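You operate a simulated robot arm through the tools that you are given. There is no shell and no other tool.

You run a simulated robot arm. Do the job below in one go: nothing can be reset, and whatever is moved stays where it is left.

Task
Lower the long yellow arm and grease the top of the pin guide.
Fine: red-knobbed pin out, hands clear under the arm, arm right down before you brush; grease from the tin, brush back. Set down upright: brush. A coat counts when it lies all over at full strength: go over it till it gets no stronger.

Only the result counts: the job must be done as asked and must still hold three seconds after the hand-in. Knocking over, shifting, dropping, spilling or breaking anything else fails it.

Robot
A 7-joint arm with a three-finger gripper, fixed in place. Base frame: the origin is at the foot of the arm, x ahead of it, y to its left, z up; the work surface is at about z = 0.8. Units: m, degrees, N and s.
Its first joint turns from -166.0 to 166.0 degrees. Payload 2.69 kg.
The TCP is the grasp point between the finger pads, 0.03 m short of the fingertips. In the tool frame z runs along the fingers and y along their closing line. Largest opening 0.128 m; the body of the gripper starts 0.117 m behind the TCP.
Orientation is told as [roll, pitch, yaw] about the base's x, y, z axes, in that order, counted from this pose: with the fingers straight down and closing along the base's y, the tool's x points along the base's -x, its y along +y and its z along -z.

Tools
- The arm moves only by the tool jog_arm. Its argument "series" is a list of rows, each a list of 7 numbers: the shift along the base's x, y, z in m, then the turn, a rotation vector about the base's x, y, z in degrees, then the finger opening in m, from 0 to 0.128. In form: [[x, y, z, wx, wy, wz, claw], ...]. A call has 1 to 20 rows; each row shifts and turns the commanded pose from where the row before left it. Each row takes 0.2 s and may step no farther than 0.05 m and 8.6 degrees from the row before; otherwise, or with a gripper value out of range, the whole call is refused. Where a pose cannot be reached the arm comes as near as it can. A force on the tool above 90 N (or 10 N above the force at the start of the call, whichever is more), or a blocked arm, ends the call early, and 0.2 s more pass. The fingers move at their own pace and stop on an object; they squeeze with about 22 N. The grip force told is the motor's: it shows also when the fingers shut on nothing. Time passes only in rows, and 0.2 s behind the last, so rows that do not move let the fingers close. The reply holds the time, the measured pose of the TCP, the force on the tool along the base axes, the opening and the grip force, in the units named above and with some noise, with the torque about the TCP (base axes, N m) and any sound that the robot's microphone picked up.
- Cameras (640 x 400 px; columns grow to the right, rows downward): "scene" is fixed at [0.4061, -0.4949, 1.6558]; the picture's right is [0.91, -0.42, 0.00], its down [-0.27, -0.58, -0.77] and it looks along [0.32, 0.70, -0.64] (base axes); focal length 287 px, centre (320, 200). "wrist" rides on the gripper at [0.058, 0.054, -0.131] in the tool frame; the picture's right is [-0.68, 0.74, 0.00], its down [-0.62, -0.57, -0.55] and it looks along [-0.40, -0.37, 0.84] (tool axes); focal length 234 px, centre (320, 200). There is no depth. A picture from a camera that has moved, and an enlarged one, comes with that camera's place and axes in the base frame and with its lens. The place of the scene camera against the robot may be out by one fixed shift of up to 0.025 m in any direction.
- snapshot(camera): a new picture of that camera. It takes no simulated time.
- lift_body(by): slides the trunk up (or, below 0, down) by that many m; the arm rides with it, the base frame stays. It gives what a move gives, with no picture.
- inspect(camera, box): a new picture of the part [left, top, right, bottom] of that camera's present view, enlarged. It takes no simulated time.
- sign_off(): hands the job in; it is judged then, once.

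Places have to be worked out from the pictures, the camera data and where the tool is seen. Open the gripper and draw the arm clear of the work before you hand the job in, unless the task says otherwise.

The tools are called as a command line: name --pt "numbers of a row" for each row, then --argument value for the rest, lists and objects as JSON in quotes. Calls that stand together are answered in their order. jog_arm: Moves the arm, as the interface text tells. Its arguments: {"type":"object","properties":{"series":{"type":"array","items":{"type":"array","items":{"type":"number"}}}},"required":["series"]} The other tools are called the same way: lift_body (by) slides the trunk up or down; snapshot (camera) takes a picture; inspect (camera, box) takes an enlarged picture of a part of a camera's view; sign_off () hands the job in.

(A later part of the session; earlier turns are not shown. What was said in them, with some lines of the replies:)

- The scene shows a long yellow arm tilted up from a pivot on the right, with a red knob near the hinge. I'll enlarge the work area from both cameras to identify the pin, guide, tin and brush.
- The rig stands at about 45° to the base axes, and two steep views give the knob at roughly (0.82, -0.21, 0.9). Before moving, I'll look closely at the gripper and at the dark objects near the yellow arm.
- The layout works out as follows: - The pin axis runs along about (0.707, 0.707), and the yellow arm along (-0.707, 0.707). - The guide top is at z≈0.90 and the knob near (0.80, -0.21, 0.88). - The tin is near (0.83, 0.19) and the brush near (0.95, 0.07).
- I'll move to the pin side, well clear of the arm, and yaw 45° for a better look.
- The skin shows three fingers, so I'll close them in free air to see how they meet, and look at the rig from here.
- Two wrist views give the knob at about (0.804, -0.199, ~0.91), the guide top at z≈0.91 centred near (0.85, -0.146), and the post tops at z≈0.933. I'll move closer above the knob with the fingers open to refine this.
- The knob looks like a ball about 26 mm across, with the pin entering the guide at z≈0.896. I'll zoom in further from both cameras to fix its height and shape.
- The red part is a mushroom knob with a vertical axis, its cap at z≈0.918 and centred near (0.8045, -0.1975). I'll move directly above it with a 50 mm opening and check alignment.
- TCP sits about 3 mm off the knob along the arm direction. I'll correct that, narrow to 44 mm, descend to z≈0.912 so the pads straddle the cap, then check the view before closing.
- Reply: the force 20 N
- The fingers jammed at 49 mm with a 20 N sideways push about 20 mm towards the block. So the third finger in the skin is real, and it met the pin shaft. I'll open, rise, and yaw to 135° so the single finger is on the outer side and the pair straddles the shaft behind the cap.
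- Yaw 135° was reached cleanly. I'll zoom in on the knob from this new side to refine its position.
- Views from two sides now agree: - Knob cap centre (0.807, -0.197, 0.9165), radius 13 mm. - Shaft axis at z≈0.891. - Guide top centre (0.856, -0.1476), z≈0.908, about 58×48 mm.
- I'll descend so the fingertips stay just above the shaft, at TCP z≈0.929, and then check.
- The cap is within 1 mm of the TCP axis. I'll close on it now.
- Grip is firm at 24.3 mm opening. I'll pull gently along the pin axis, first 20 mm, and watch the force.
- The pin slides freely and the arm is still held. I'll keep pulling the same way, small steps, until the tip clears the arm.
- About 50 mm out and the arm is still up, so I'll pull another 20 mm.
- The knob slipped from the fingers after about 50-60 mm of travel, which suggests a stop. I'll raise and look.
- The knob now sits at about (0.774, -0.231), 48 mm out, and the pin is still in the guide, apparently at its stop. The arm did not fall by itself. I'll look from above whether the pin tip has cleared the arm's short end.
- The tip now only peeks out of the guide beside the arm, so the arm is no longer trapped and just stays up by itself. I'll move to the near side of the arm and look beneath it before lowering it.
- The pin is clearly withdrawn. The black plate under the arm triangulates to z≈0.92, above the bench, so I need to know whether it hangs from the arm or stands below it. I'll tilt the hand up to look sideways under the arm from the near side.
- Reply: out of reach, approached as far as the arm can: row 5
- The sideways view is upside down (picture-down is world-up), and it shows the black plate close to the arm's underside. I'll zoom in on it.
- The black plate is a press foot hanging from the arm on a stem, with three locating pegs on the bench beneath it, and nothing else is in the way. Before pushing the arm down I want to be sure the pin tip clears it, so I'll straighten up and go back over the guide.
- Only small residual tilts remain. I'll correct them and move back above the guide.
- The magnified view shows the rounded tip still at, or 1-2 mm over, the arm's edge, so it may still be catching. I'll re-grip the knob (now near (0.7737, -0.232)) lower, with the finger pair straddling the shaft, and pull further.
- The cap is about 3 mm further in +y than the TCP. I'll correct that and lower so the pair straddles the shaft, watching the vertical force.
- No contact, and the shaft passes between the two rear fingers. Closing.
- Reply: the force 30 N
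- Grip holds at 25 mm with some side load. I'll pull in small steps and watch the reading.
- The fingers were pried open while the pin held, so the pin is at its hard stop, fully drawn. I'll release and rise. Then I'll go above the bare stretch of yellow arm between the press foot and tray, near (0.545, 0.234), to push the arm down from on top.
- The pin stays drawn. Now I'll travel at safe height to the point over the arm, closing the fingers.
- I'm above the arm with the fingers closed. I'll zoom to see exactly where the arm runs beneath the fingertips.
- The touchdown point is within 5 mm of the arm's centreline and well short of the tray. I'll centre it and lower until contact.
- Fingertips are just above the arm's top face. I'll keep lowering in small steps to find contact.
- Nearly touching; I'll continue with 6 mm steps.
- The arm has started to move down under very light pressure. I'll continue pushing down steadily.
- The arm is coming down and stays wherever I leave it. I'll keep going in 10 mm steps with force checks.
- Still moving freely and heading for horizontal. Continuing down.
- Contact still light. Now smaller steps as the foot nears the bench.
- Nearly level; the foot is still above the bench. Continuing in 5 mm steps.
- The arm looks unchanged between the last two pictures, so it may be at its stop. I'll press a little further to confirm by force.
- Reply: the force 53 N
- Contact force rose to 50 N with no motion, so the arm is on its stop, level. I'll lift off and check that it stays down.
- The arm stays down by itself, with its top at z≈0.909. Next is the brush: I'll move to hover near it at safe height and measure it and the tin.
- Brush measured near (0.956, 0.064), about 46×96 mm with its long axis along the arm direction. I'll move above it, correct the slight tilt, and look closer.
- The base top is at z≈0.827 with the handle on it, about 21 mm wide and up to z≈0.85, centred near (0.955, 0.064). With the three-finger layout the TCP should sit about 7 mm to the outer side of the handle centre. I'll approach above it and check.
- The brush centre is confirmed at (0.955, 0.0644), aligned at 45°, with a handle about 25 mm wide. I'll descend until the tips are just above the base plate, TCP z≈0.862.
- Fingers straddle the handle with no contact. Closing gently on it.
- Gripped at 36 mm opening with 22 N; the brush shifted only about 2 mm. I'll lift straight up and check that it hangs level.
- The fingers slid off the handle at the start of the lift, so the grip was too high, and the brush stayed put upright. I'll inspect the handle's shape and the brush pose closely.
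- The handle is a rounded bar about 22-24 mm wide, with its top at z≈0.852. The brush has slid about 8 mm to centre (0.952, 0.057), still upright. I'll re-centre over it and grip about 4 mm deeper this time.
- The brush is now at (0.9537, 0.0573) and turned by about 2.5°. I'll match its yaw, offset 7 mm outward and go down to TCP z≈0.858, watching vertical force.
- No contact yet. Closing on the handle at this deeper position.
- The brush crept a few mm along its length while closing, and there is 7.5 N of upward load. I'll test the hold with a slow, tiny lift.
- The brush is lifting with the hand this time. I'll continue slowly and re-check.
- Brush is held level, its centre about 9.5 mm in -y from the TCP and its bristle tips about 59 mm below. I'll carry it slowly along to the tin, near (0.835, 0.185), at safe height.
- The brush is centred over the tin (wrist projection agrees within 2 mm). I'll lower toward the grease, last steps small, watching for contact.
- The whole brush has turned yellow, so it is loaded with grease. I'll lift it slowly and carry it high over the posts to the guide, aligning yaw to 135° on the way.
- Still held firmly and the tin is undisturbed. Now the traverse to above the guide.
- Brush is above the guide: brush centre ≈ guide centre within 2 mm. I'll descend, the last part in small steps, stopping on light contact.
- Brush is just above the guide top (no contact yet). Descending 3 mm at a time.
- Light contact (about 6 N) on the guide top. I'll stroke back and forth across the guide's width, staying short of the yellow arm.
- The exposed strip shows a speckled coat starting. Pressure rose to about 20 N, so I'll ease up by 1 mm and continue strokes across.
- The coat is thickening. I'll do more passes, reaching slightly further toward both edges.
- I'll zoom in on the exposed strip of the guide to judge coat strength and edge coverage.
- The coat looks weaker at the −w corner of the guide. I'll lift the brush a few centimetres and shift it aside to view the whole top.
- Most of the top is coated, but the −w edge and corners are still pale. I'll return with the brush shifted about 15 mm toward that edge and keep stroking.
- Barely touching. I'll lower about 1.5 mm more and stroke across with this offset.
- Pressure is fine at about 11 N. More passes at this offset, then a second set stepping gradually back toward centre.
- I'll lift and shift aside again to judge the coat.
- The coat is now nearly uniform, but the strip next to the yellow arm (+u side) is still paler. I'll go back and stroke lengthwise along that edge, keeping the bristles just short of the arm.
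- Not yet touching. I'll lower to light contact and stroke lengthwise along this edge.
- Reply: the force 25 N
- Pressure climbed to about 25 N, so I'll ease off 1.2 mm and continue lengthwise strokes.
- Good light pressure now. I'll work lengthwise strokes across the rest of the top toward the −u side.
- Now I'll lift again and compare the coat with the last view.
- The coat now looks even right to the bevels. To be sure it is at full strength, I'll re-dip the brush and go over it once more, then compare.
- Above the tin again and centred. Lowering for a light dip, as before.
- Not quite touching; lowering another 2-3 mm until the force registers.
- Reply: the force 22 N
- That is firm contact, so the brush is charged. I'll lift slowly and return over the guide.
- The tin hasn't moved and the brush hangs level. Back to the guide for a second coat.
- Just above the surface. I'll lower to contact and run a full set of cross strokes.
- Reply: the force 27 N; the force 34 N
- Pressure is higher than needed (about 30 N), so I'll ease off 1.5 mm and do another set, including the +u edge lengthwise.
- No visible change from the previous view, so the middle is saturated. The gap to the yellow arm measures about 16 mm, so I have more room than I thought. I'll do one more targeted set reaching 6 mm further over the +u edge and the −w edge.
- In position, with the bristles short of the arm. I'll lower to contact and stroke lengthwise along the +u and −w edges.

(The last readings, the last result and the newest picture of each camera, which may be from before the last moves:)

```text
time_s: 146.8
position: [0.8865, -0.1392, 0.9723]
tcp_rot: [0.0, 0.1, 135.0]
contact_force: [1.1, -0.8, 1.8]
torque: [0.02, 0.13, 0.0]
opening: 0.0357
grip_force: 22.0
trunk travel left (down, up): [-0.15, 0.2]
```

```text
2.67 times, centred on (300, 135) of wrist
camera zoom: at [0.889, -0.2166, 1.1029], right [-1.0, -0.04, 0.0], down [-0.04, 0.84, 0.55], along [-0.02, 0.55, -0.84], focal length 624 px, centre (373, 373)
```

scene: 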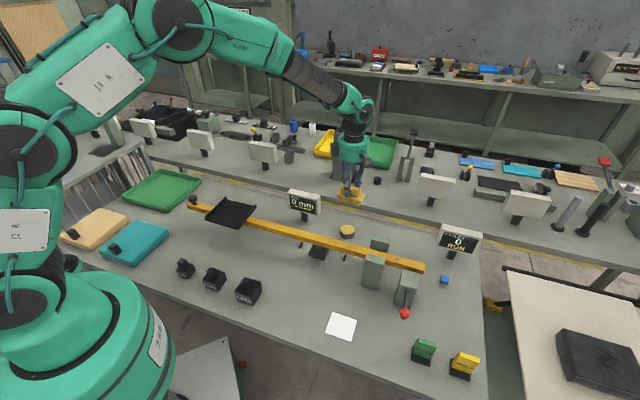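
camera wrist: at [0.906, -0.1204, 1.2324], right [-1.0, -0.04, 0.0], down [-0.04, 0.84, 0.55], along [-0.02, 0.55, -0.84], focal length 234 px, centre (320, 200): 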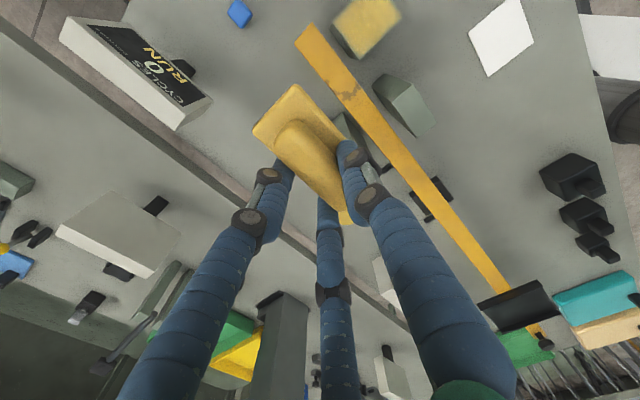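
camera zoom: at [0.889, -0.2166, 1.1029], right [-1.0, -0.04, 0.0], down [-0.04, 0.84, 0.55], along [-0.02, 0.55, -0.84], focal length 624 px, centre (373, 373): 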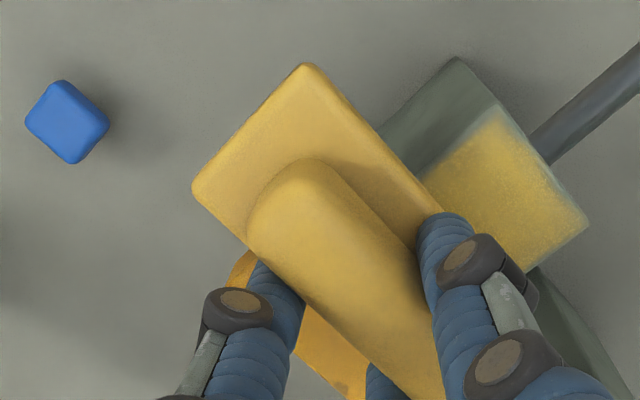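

Light contact confirmed. I'll repeat this edge, then sweep across along the −w side.

jog_arm --pt "-0.0035 0.0035 -0.0006 0 0 0 0.0" --pt "-0.0035 0.0035 0 0 0 0 0.0" --pt "-0.0035 0.0035 0 0 0 0 0.0" --pt "-0.0035 0.0035 0 0 0 0 0.0" --pt "-0.0035 0.0035 0 0 0 0 0.0" --pt "-0.0035 0.0035 0 0 0 0 0.0" --pt "0.0035 -0.0035 0 0 0 0 0.0" --pt "0.0035 -0.0035 0 0 0 0 0.0" --pt "0.0035 -0.0035 0 0 0 0 0.0" --pt "0.0035 -0.0035 0 0 0 0 0.0" --pt "0.0035 -0.0035 0 0 0 0 0.0" --pt "0.0035 -0.0035 0 0 0 0 0.0"

jog_arm --pt "-0.0036 -0.0036 0 0 0 0 0.0" --pt "-0.0036 -0.0036 0 0 0 0 0.0" --pt "-0.0036 -0.0036 0 0 0 0 0.0" --pt "-0.0036 -0.0036 0 0 0 0 0.0" --pt "-0.0036 -0.0036 0 0 0 0 0.0" --pt "-0.0036 -0.0036 0 0 0 0 0.0" --pt "-0.0036 -0.0036 0 0 0 0 0.0" --pt "-0.0036 -0.0036 0 0 0 0 0.0" --pt "0.0036 0.0036 0 0 0 0 0.0" --pt "0.0036 0.0036 0 0 0 0 0.0" --pt "0.0036 0.0036 0 0 0 0 0.0" --pt "0.0036 0.0036 0 0 0 0 0.0" --pt "0.0036 0.0036 0 0 0 0 0.0" --pt "0.0036 0.0036 0 0 0 0 0.0" --pt "0.0036 0.0036 0 0 0 0 0.0" --pt "0.0036 0.0036 0 0 0 0 0.0"

jog_arm --pt "-0.0036 -0.0036 0 0 0 0 0.0" --pt "-0.0036 -0.0036 0 0 0 0 0.0" --pt "-0.0036 -0.0036 0 0 0 0 0.0" --pt "-0.0036 -0.0036 0 0 0 0 0.0" --pt "-0.0036 -0.0036 0 0 0 0 0.0" --pt "-0.0036 -0.0036 0 0 0 0 0.0" --pt "-0.0036 -0.0036 0 0 0 0 0.0" --pt "-0.0036 -0.0036 0 0 0 0 0.0" --pt "-0.0035 0.0035 0 0 0 0 0.0" --pt "-0.0035 0.0035 0 0 0 0 0.0" --pt "-0.0035 0.0035 0 0 0 0 0.0" --pt "-0.0035 0.0035 0 0 0 0 0.0" --pt "-0.0035 0.0035 0 0 0 0 0.0" --pt "-0.0035 0.0035 0 0 0 0 0.0"

jog_arm --pt "0.0036 0.0036 0 0 0 0 0.0" --pt "0.0036 0.0036 0 0 0 0 0.0" --pt "0.0036 0.0036 0 0 0 0 0.0" --pt "0.0036 0.0036 0 0 0 0 0.0" --pt "0.0036 0.0036 0 0 0 0 0.0" --pt "0.0036 0.0036 0 0 0 0 0.0" --pt "0.0036 0.0036 0 0 0 0 0.0" --pt "0.0036 0.0036 0 0 0 0 0.0" --pt "-0.0036 -0.0036 0 0 0 0 0.0" --pt "-0.0036 -0.0036 0 0 0 0 0.0" --pt "-0.0036 -0.0036 0 0 0 0 0.0" --pt "-0.0036 -0.0036 0 0 0 0 0.0"

```text
time_s: 149.4
position: [0.8841, -0.1391, 0.9722]
tcp_rot: [0.0, 0.1, 135.1]
contact_force: [-1.1, 2.1, 8.0]
torque: [0.2, 0.26, -0.02]
opening: 0.0359
grip_force: 22.2
trunk travel left (down, up): [-0.15, 0.2]
```

```text
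time_s: 152.8
position: [0.8847, -0.1387, 0.9708]
tcp_rot: [0.0, 0.1, 135.0]
contact_force: [-1.1, -1.0, 7.2]
torque: [0.06, 0.26, 0.05]
opening: 0.0356
grip_force: 22.0
trunk travel left (down, up): [-0.15, 0.2]
```

```text
time_s: 155.8
position: [0.8362, -0.1457, 0.9711]
tcp_rot: [0.0, 0.1, 135.0]
contact_force: [2.2, -2.0, 10.7]
torque: [-0.17, -0.12, 0.04]
opening: 0.0355
grip_force: 21.9
trunk travel left (down, up): [-0.15, 0.2]
```

```text
time_s: 158.4
position: [0.8505, -0.1321, 0.972]
tcp_rot: [0.1, 0.1, 134.9]
contact_force: [0.3, 1.0, 8.0]
torque: [0.08, 0.05, -0.01]
opening: 0.0354
grip_force: 22.0
trunk travel left (down, up): [-0.15, 0.2]
```

Steady contact throughout. I'll lift off and check the result again.

jog_arm --pt "0 0 0.006 0 0 0 0.0" --pt "0 0 0.014 0 0 0 0.0" --pt "0.015 0.01 0.025 0 0 0 0.0" --pt "0.015 0.02 0.025 0 0 0 0.0" --pt "0.017 0.02 0.02 0 0 0 0.0" --pt "0.01 0.02 0.02 0 0 0 0.0" --pt "0.0 0.014 0.02 0 0 0 0.0" --pt "0 0 0 0 0 0 0.0"

inspect --camera "scene" --box '[395, 260, 430, 290]'

inspect --camera "wrist" --box '[300, 0, 400, 80]'

```text
time_s: 160.2
position: [0.9059, -0.0479, 1.102]
tcp_rot: [0.2, 0.1, 135.0]
contact_force: [0.1, -0.6, -0.2]
torque: [-0.01, -0.02, 0.01]
opening: 0.0357
grip_force: 22.0
trunk travel left (down, up): [-0.15, 0.2]
```

```text
13.33 times, centred on (412, 275) of scene
camera zoom: at [0.4061, -0.4949, 1.6558], right [0.91, -0.42, 0.0], down [-0.27, -0.58, -0.77], along [0.32, 0.7, -0.64], focal length 3823 px, centre (-913, -800)
```

zoom: 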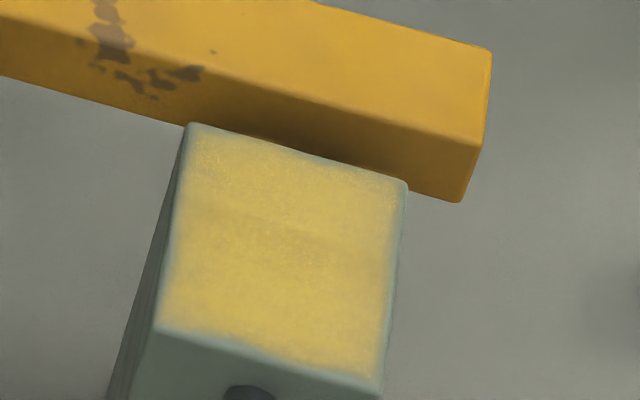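

```text
5.00 times, centred on (350, 40) of wrist
camera zoom: at [0.9097, -0.1257, 1.2332], right [-1.0, -0.04, 0.0], down [-0.04, 0.84, 0.55], along [-0.02, 0.55, -0.84], focal length 1171 px, centre (170, 1000)
```

zoom: 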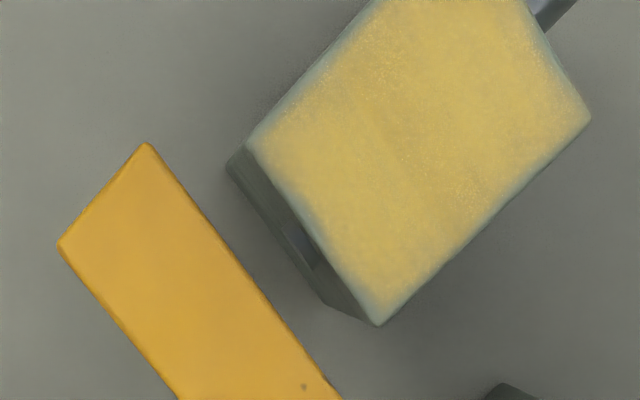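

No further change between the last two views, so the coat is saturated all over and the yellow arm is clean. Now I'll return the brush to its original spot, centre (0.955, 0.064), at yaw 135°.

jog_arm --pt "0.0082 0.0203 -0.017 0 0 0 0.0" --pt "0.0082 0.0203 -0.017 0 0 0 0.0" --pt "0.0082 0.0203 -0.017 0 0 0 0.0" --pt "0.0082 0.0203 -0.017 0 0 0 0.0" --pt "0.0082 0.0203 -0.017 0 0 0 0.0" --pt "0.0082 0.0203 -0.017 0 0 0 0.0" --pt "0 0 -0.025 0 0 0 0.0" --pt "0 0 -0.025 0 0 0 0.0" --pt "0 0 -0.025 0 0 0 0.0" --pt "0 0 -0.025 0 0 0 0.0" --pt "0 0 -0.015 0 0 0 0.0" --pt "0 0 0 0 0 0 0.0"

inspect --camera "scene" --box '[350, 200, 440, 270]'

inspect --camera "wrist" --box '[220, 60, 420, 210]'

```text
time_s: 162.8
position: [0.9556, 0.075, 0.8861]
tcp_rot: [0.1, 0.1, 135.0]
contact_force: [0.4, 0.0, -1.4]
torque: [0.0, 0.04, 0.02]
opening: 0.0357
grip_force: 22.2
trunk travel left (down, up): [-0.15, 0.2]
```

```text
5.71 times, centred on (395, 235) of scene
camera zoom: at [0.4061, -0.4949, 1.6558], right [0.91, -0.42, 0.0], down [-0.27, -0.58, -0.77], along [0.32, 0.7, -0.64], focal length 1638 px, centre (-109, 0)
```

zoom: 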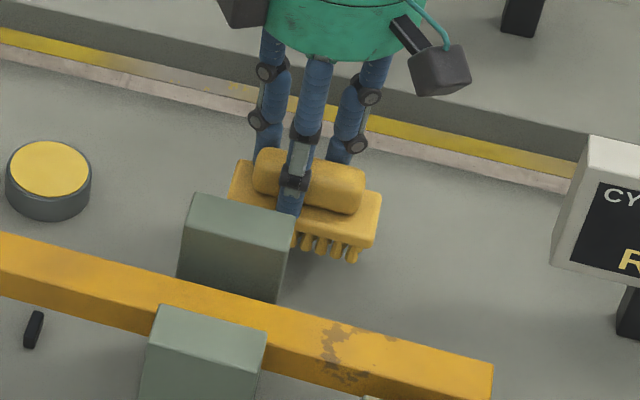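

```text
2.67 times, centred on (320, 135) of wrist
camera zoom: at [0.9593, -0.003, 1.0159], right [-1.0, -0.04, 0.0], down [-0.03, 0.84, 0.55], along [-0.02, 0.55, -0.84], focal length 624 px, centre (320, 373)
```

zoom: 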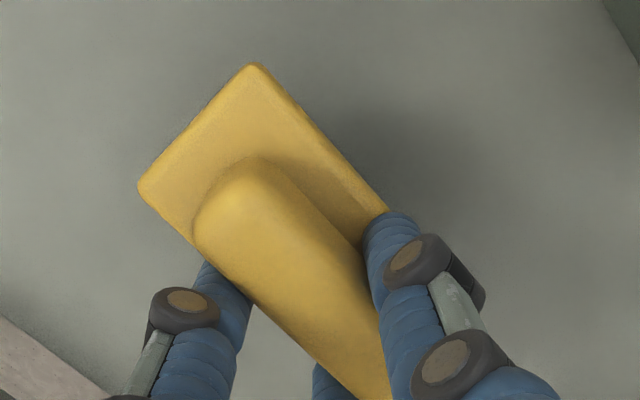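

Above the original spot, level. Lowering gently to the bench.

jog_arm --pt "0 -0.001 -0.01 0 0 0 0.0" --pt "0 0 -0.008 0 0 0 0.0" --pt "0 0 -0.004 0 0 0 0.0" --pt "0 0 -0.003 0 0 0 0.0"

```text
time_s: 163.8
position: [0.9561, 0.0728, 0.8596]
tcp_rot: [-0.1, 0.1, 135.1]
contact_force: [-0.9, -0.2, 4.6]
torque: [0.09, 0.23, -0.01]
opening: 0.0358
grip_force: 21.6
trunk travel left (down, up): [-0.15, 0.2]
```

The brush is resting on the bench (about 6 N). I'll open the fingers gradually and then rise straight up.

jog_arm --pt "0 0 0.0005 0 0 0 0.04" --pt "0 0 0 0 0 0 0.048" --pt "0 0 0 0 0 0 0.06" --pt "0 0 0 0 0 0 0.075" --pt "0 0 0 0 0 0 0.08"

inspect --camera "wrist" --box '[220, 60, 420, 210]'

inspect --camera "scene" --box '[350, 200, 440, 270]'

```text
time_s: 165.0
position: [0.9546, 0.073, 0.8596]
tcp_rot: [0.0, 0.1, 135.0]
contact_force: [0.0, -0.2, -0.1]
torque: [0.01, 0.01, -0.03]
opening: 0.08
grip_force: 0.1
trunk travel left (down, up): [-0.15, 0.2]
```

```text
2.67 times, centred on (320, 135) of wrist
camera zoom: at [0.959, -0.0054, 0.9904], right [-1.0, -0.04, 0.0], down [-0.04, 0.84, 0.55], along [-0.02, 0.55, -0.84], focal length 624 px, centre (320, 373)
```

zoom: 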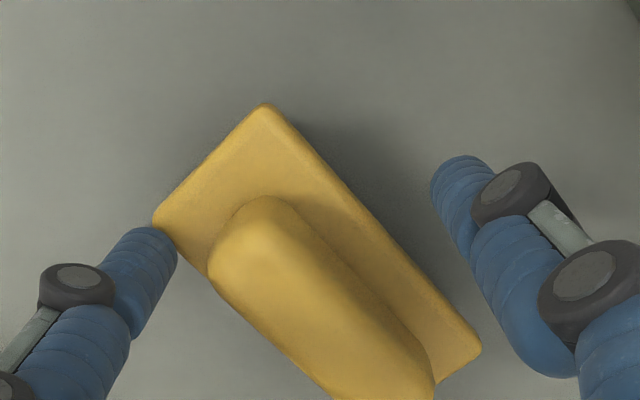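

```text
5.71 times, centred on (395, 235) of scene
camera zoom: at [0.4061, -0.4949, 1.6558], right [0.91, -0.42, 0.0], down [-0.27, -0.58, -0.77], along [0.32, 0.7, -0.64], focal length 1638 px, centre (-109, 0)
```

zoom: 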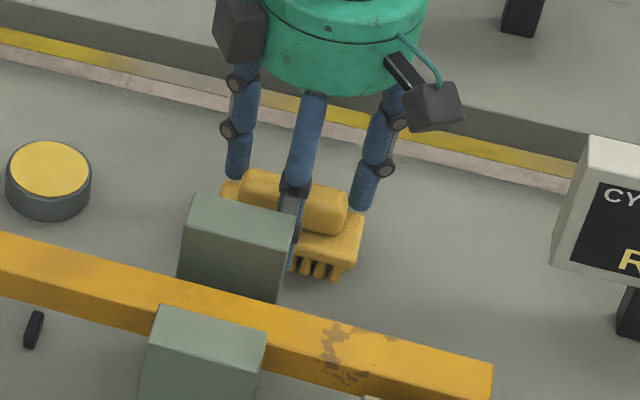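

The brush stands upright, within about 7 mm of its original place and the same orientation. I'll rise straight up and clear.

jog_arm --pt "0 0 0.005 0 0 0 0.08" --pt "0 0 0.01 0 0 0 0.08" --pt "0 0 0.025 0 0 0 0.08" --pt "0 0 0.04 0 0 0 0.08" --pt "0 0 0.045 0 0 0 0.1" --pt "0 0 0.045 0 0 0 0.1" --pt "0 0 0.045 0 0 0 0.1" --pt "0 0 0 0 0 0 0.1"

snapshot --camera "wrist"

snapshot --camera "scene"

inspect --camera "scene" --box '[340, 210, 440, 310]'

```text
time_s: 166.8
position: [0.9525, 0.0748, 1.0746]
tcp_rot: [0.0, 0.2, 135.0]
contact_force: [-1.1, -0.5, 1.2]
torque: [0.03, -0.04, -0.02]
opening: 0.0998
grip_force: 0.1
trunk travel left (down, up): [-0.15, 0.2]
```

```text
taken
camera wrist: at [0.9547, -0.004, 1.2057], right [-1.0, -0.04, 0.0], down [-0.04, 0.84, 0.55], along [-0.02, 0.55, -0.84], focal length 234 px, centre (320, 200)
```

wrist: 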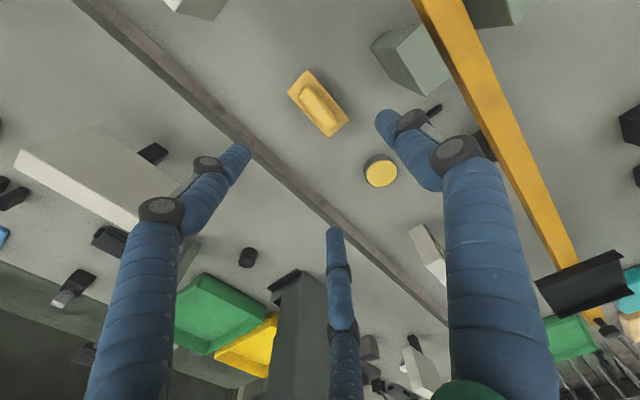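

```text
taken
```

scene: 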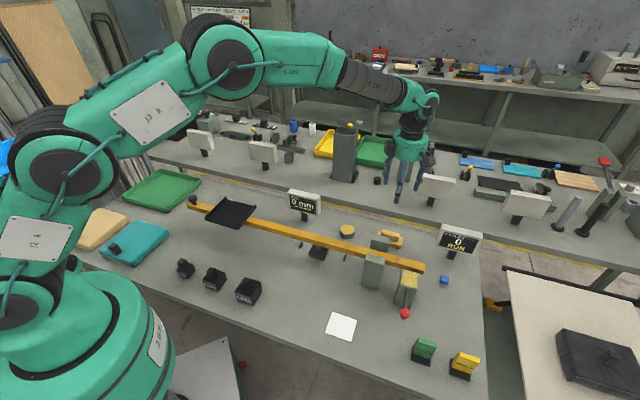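

```text
4.00 times, centred on (390, 260) of scene
camera zoom: at [0.4061, -0.4949, 1.6558], right [0.91, -0.42, 0.0], down [-0.27, -0.58, -0.77], along [0.32, 0.7, -0.64], focal length 1147 px, centre (40, -40)
```

zoom: 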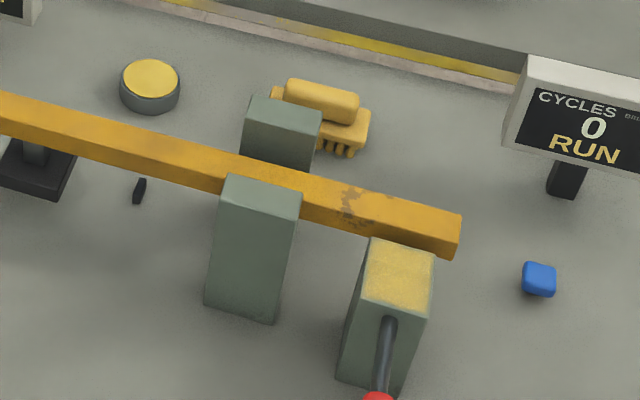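

The brush is back upright, the tin is untouched, the arm is down and the pin is out. I'll take one clear close look at the whole guide top with the empty hand.

jog_arm --pt "-0.0185 -0.041 0.01 0 0 0 0.128" --pt "-0.0185 -0.041 0 0 0 0 0.128" --pt "-0.0185 -0.041 0 0 0 0 0.128" --pt "-0.0185 -0.041 0 0 0 0 0.128" --pt "-0.0185 -0.041 0 0 0 0 0.128" --pt "0 0 0 0 0 0 0.128"

snapshot --camera "wrist"

inspect --camera "wrist" --box '[280, 90, 360, 170]'

```text
time_s: 168.2
position: [0.8625, -0.1335, 1.084]
tcp_rot: [0.0, 0.2, 135.0]
contact_force: [-1.0, -1.0, -0.4]
torque: [0.07, -0.06, -0.02]
opening: 0.1278
grip_force: 0.1
trunk travel left (down, up): [-0.15, 0.2]
```

```text
taken
camera wrist: at [0.8654, -0.2104, 1.2149], right [-1.0, -0.04, 0.0], down [-0.03, 0.84, 0.55], along [-0.02, 0.55, -0.84], focal length 234 px, centre (320, 200)
```

wrist: 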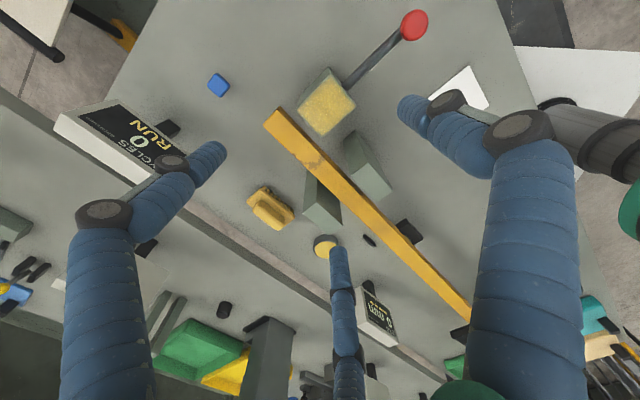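

```text
5.00 times, centred on (320, 130) of wrist
camera zoom: at [0.8654, -0.2104, 1.2149], right [-1.0, -0.04, 0.0], down [-0.03, 0.84, 0.55], along [-0.02, 0.55, -0.84], focal length 1171 px, centre (320, 550)
```

zoom: 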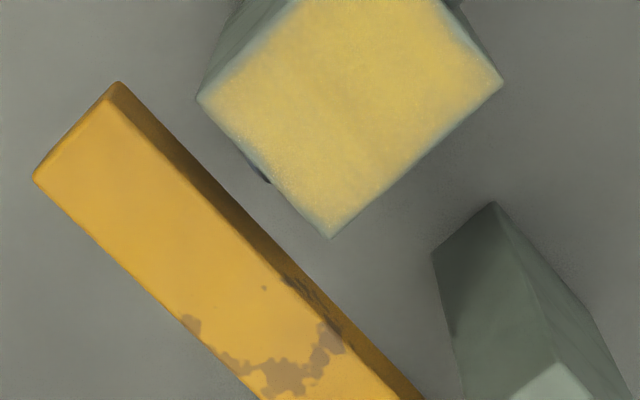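

inspect --camera "wrist" --box '[292, 62, 362, 142]'

inspect --camera "scene" --box '[390, 255, 430, 290]'

```text
5.00 times, centred on (327, 102) of wrist
camera zoom: at [0.8654, -0.2104, 1.2149], right [-1.0, -0.04, 0.0], down [-0.03, 0.84, 0.55], along [-0.02, 0.55, -0.84], focal length 1171 px, centre (285, 690)
```

zoom: 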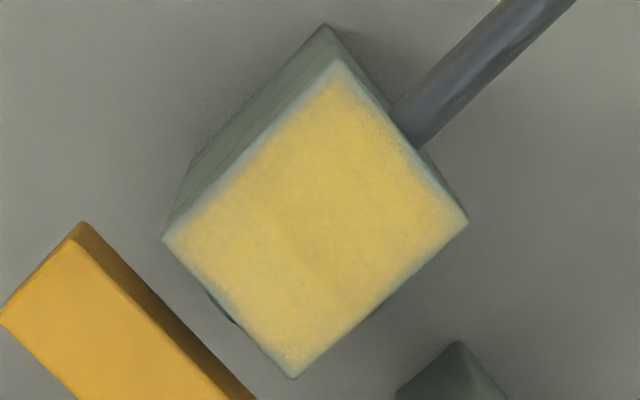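

```text
11.43 times, centred on (410, 272) of scene
camera zoom: at [0.4061, -0.4949, 1.6558], right [0.91, -0.42, 0.0], down [-0.27, -0.58, -0.77], along [0.32, 0.7, -0.64], focal length 3277 px, centre (-709, -629)
```

zoom: 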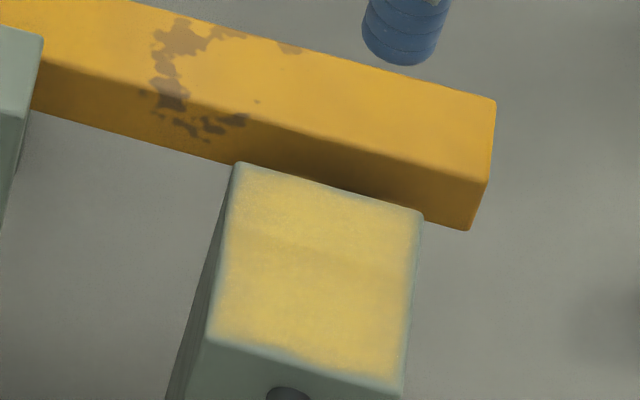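

The coat is even over the whole top up to the bevelled rim. The arm is down, the pin drawn, and the brush and tin in place. I'll withdraw the hand up and clear, then check the whole scene once more.

jog_arm --pt "0 0 0.045 0 0 0 0.128" --pt "0 0 0.045 0 0 0 0.128" --pt "0 0 0.045 0 0 0 0.128" --pt "-0.02 0 0.04 0 0 0 0.128" --pt "-0.03 0 0.035 0 0 0 0.128" --pt "-0.035 0 0.03 0 0 0 0.128" --pt "-0.045 0 0.02 0 0 0 0.128" --pt "-0.045 0 0.01 0 0 0 0.128" --pt "-0.045 0 0 0 0 0 0.128" --pt "-0.045 0 0 0 0 0 0.128" --pt "-0.03 0 0 0 0 0 0.128" --pt "0 0 0 0 0 0 0.128"

snapshot --camera "scene"

inspect --camera "scene" --box '[170, 170, 470, 330]'

```text
time_s: 170.8
position: [0.5689, -0.132, 1.3549]
tcp_rot: [0.0, 0.1, 135.0]
contact_force: [0.0, 0.3, -0.2]
torque: [0.0, -0.06, -0.01]
opening: 0.128
grip_force: 0.2
trunk travel left (down, up): [-0.15, 0.2]
```

```text
taken
```

scene: 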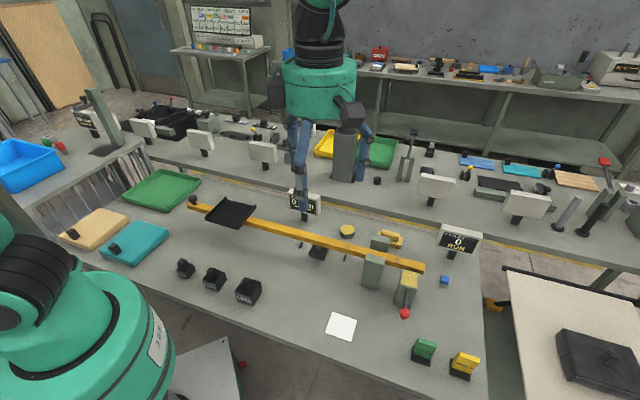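

```text
2.13 times, centred on (320, 250) of scene
camera zoom: at [0.4061, -0.4949, 1.6558], right [0.91, -0.42, 0.0], down [-0.27, -0.58, -0.77], along [0.32, 0.7, -0.64], focal length 612 px, centre (320, 93)
```

zoom: 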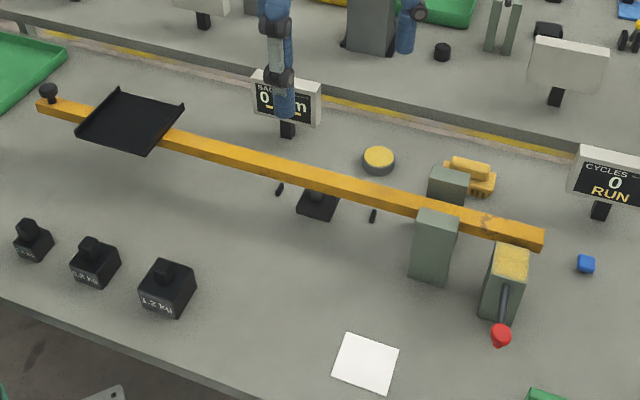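

The scene is as asked: arm fully down, pin drawn, guide top greased all over, brush upright at its place, tin and everything else undisturbed. The gripper is open and clear, so I'm handing in.

sign_off

```text
The job is handed in.
```

The yellow arm is lowered and the top of the pin guide is greased all over. The job is handed in; I haven't seen the verdict.

- **Pin:** The red-knobbed pin is drawn about 48 mm to its hard stop. It is clear of the arm but still sits in the guide, because it would not pull out any further.
- **Arm:** It did not fall when the pin came out, so I pushed it down from above. It stopped moving at about 50 N of push and stayed down after I lifted off.
- **Grease:** I dipped the brush twice and went over the guide top until two checks in a row looked the same. A thin rim of about 2–3 mm around the edges shows no grease. I took that to be the bevel.
- **Brush:** It is upright, about 7 mm from where it started and in the same orientation. On my first try at picking it up the grip slipped and it slid about 8 mm, staying upright.
- **Everything else:** The tin and the other items look undisturbed, and the gripper is open and clear of the work.
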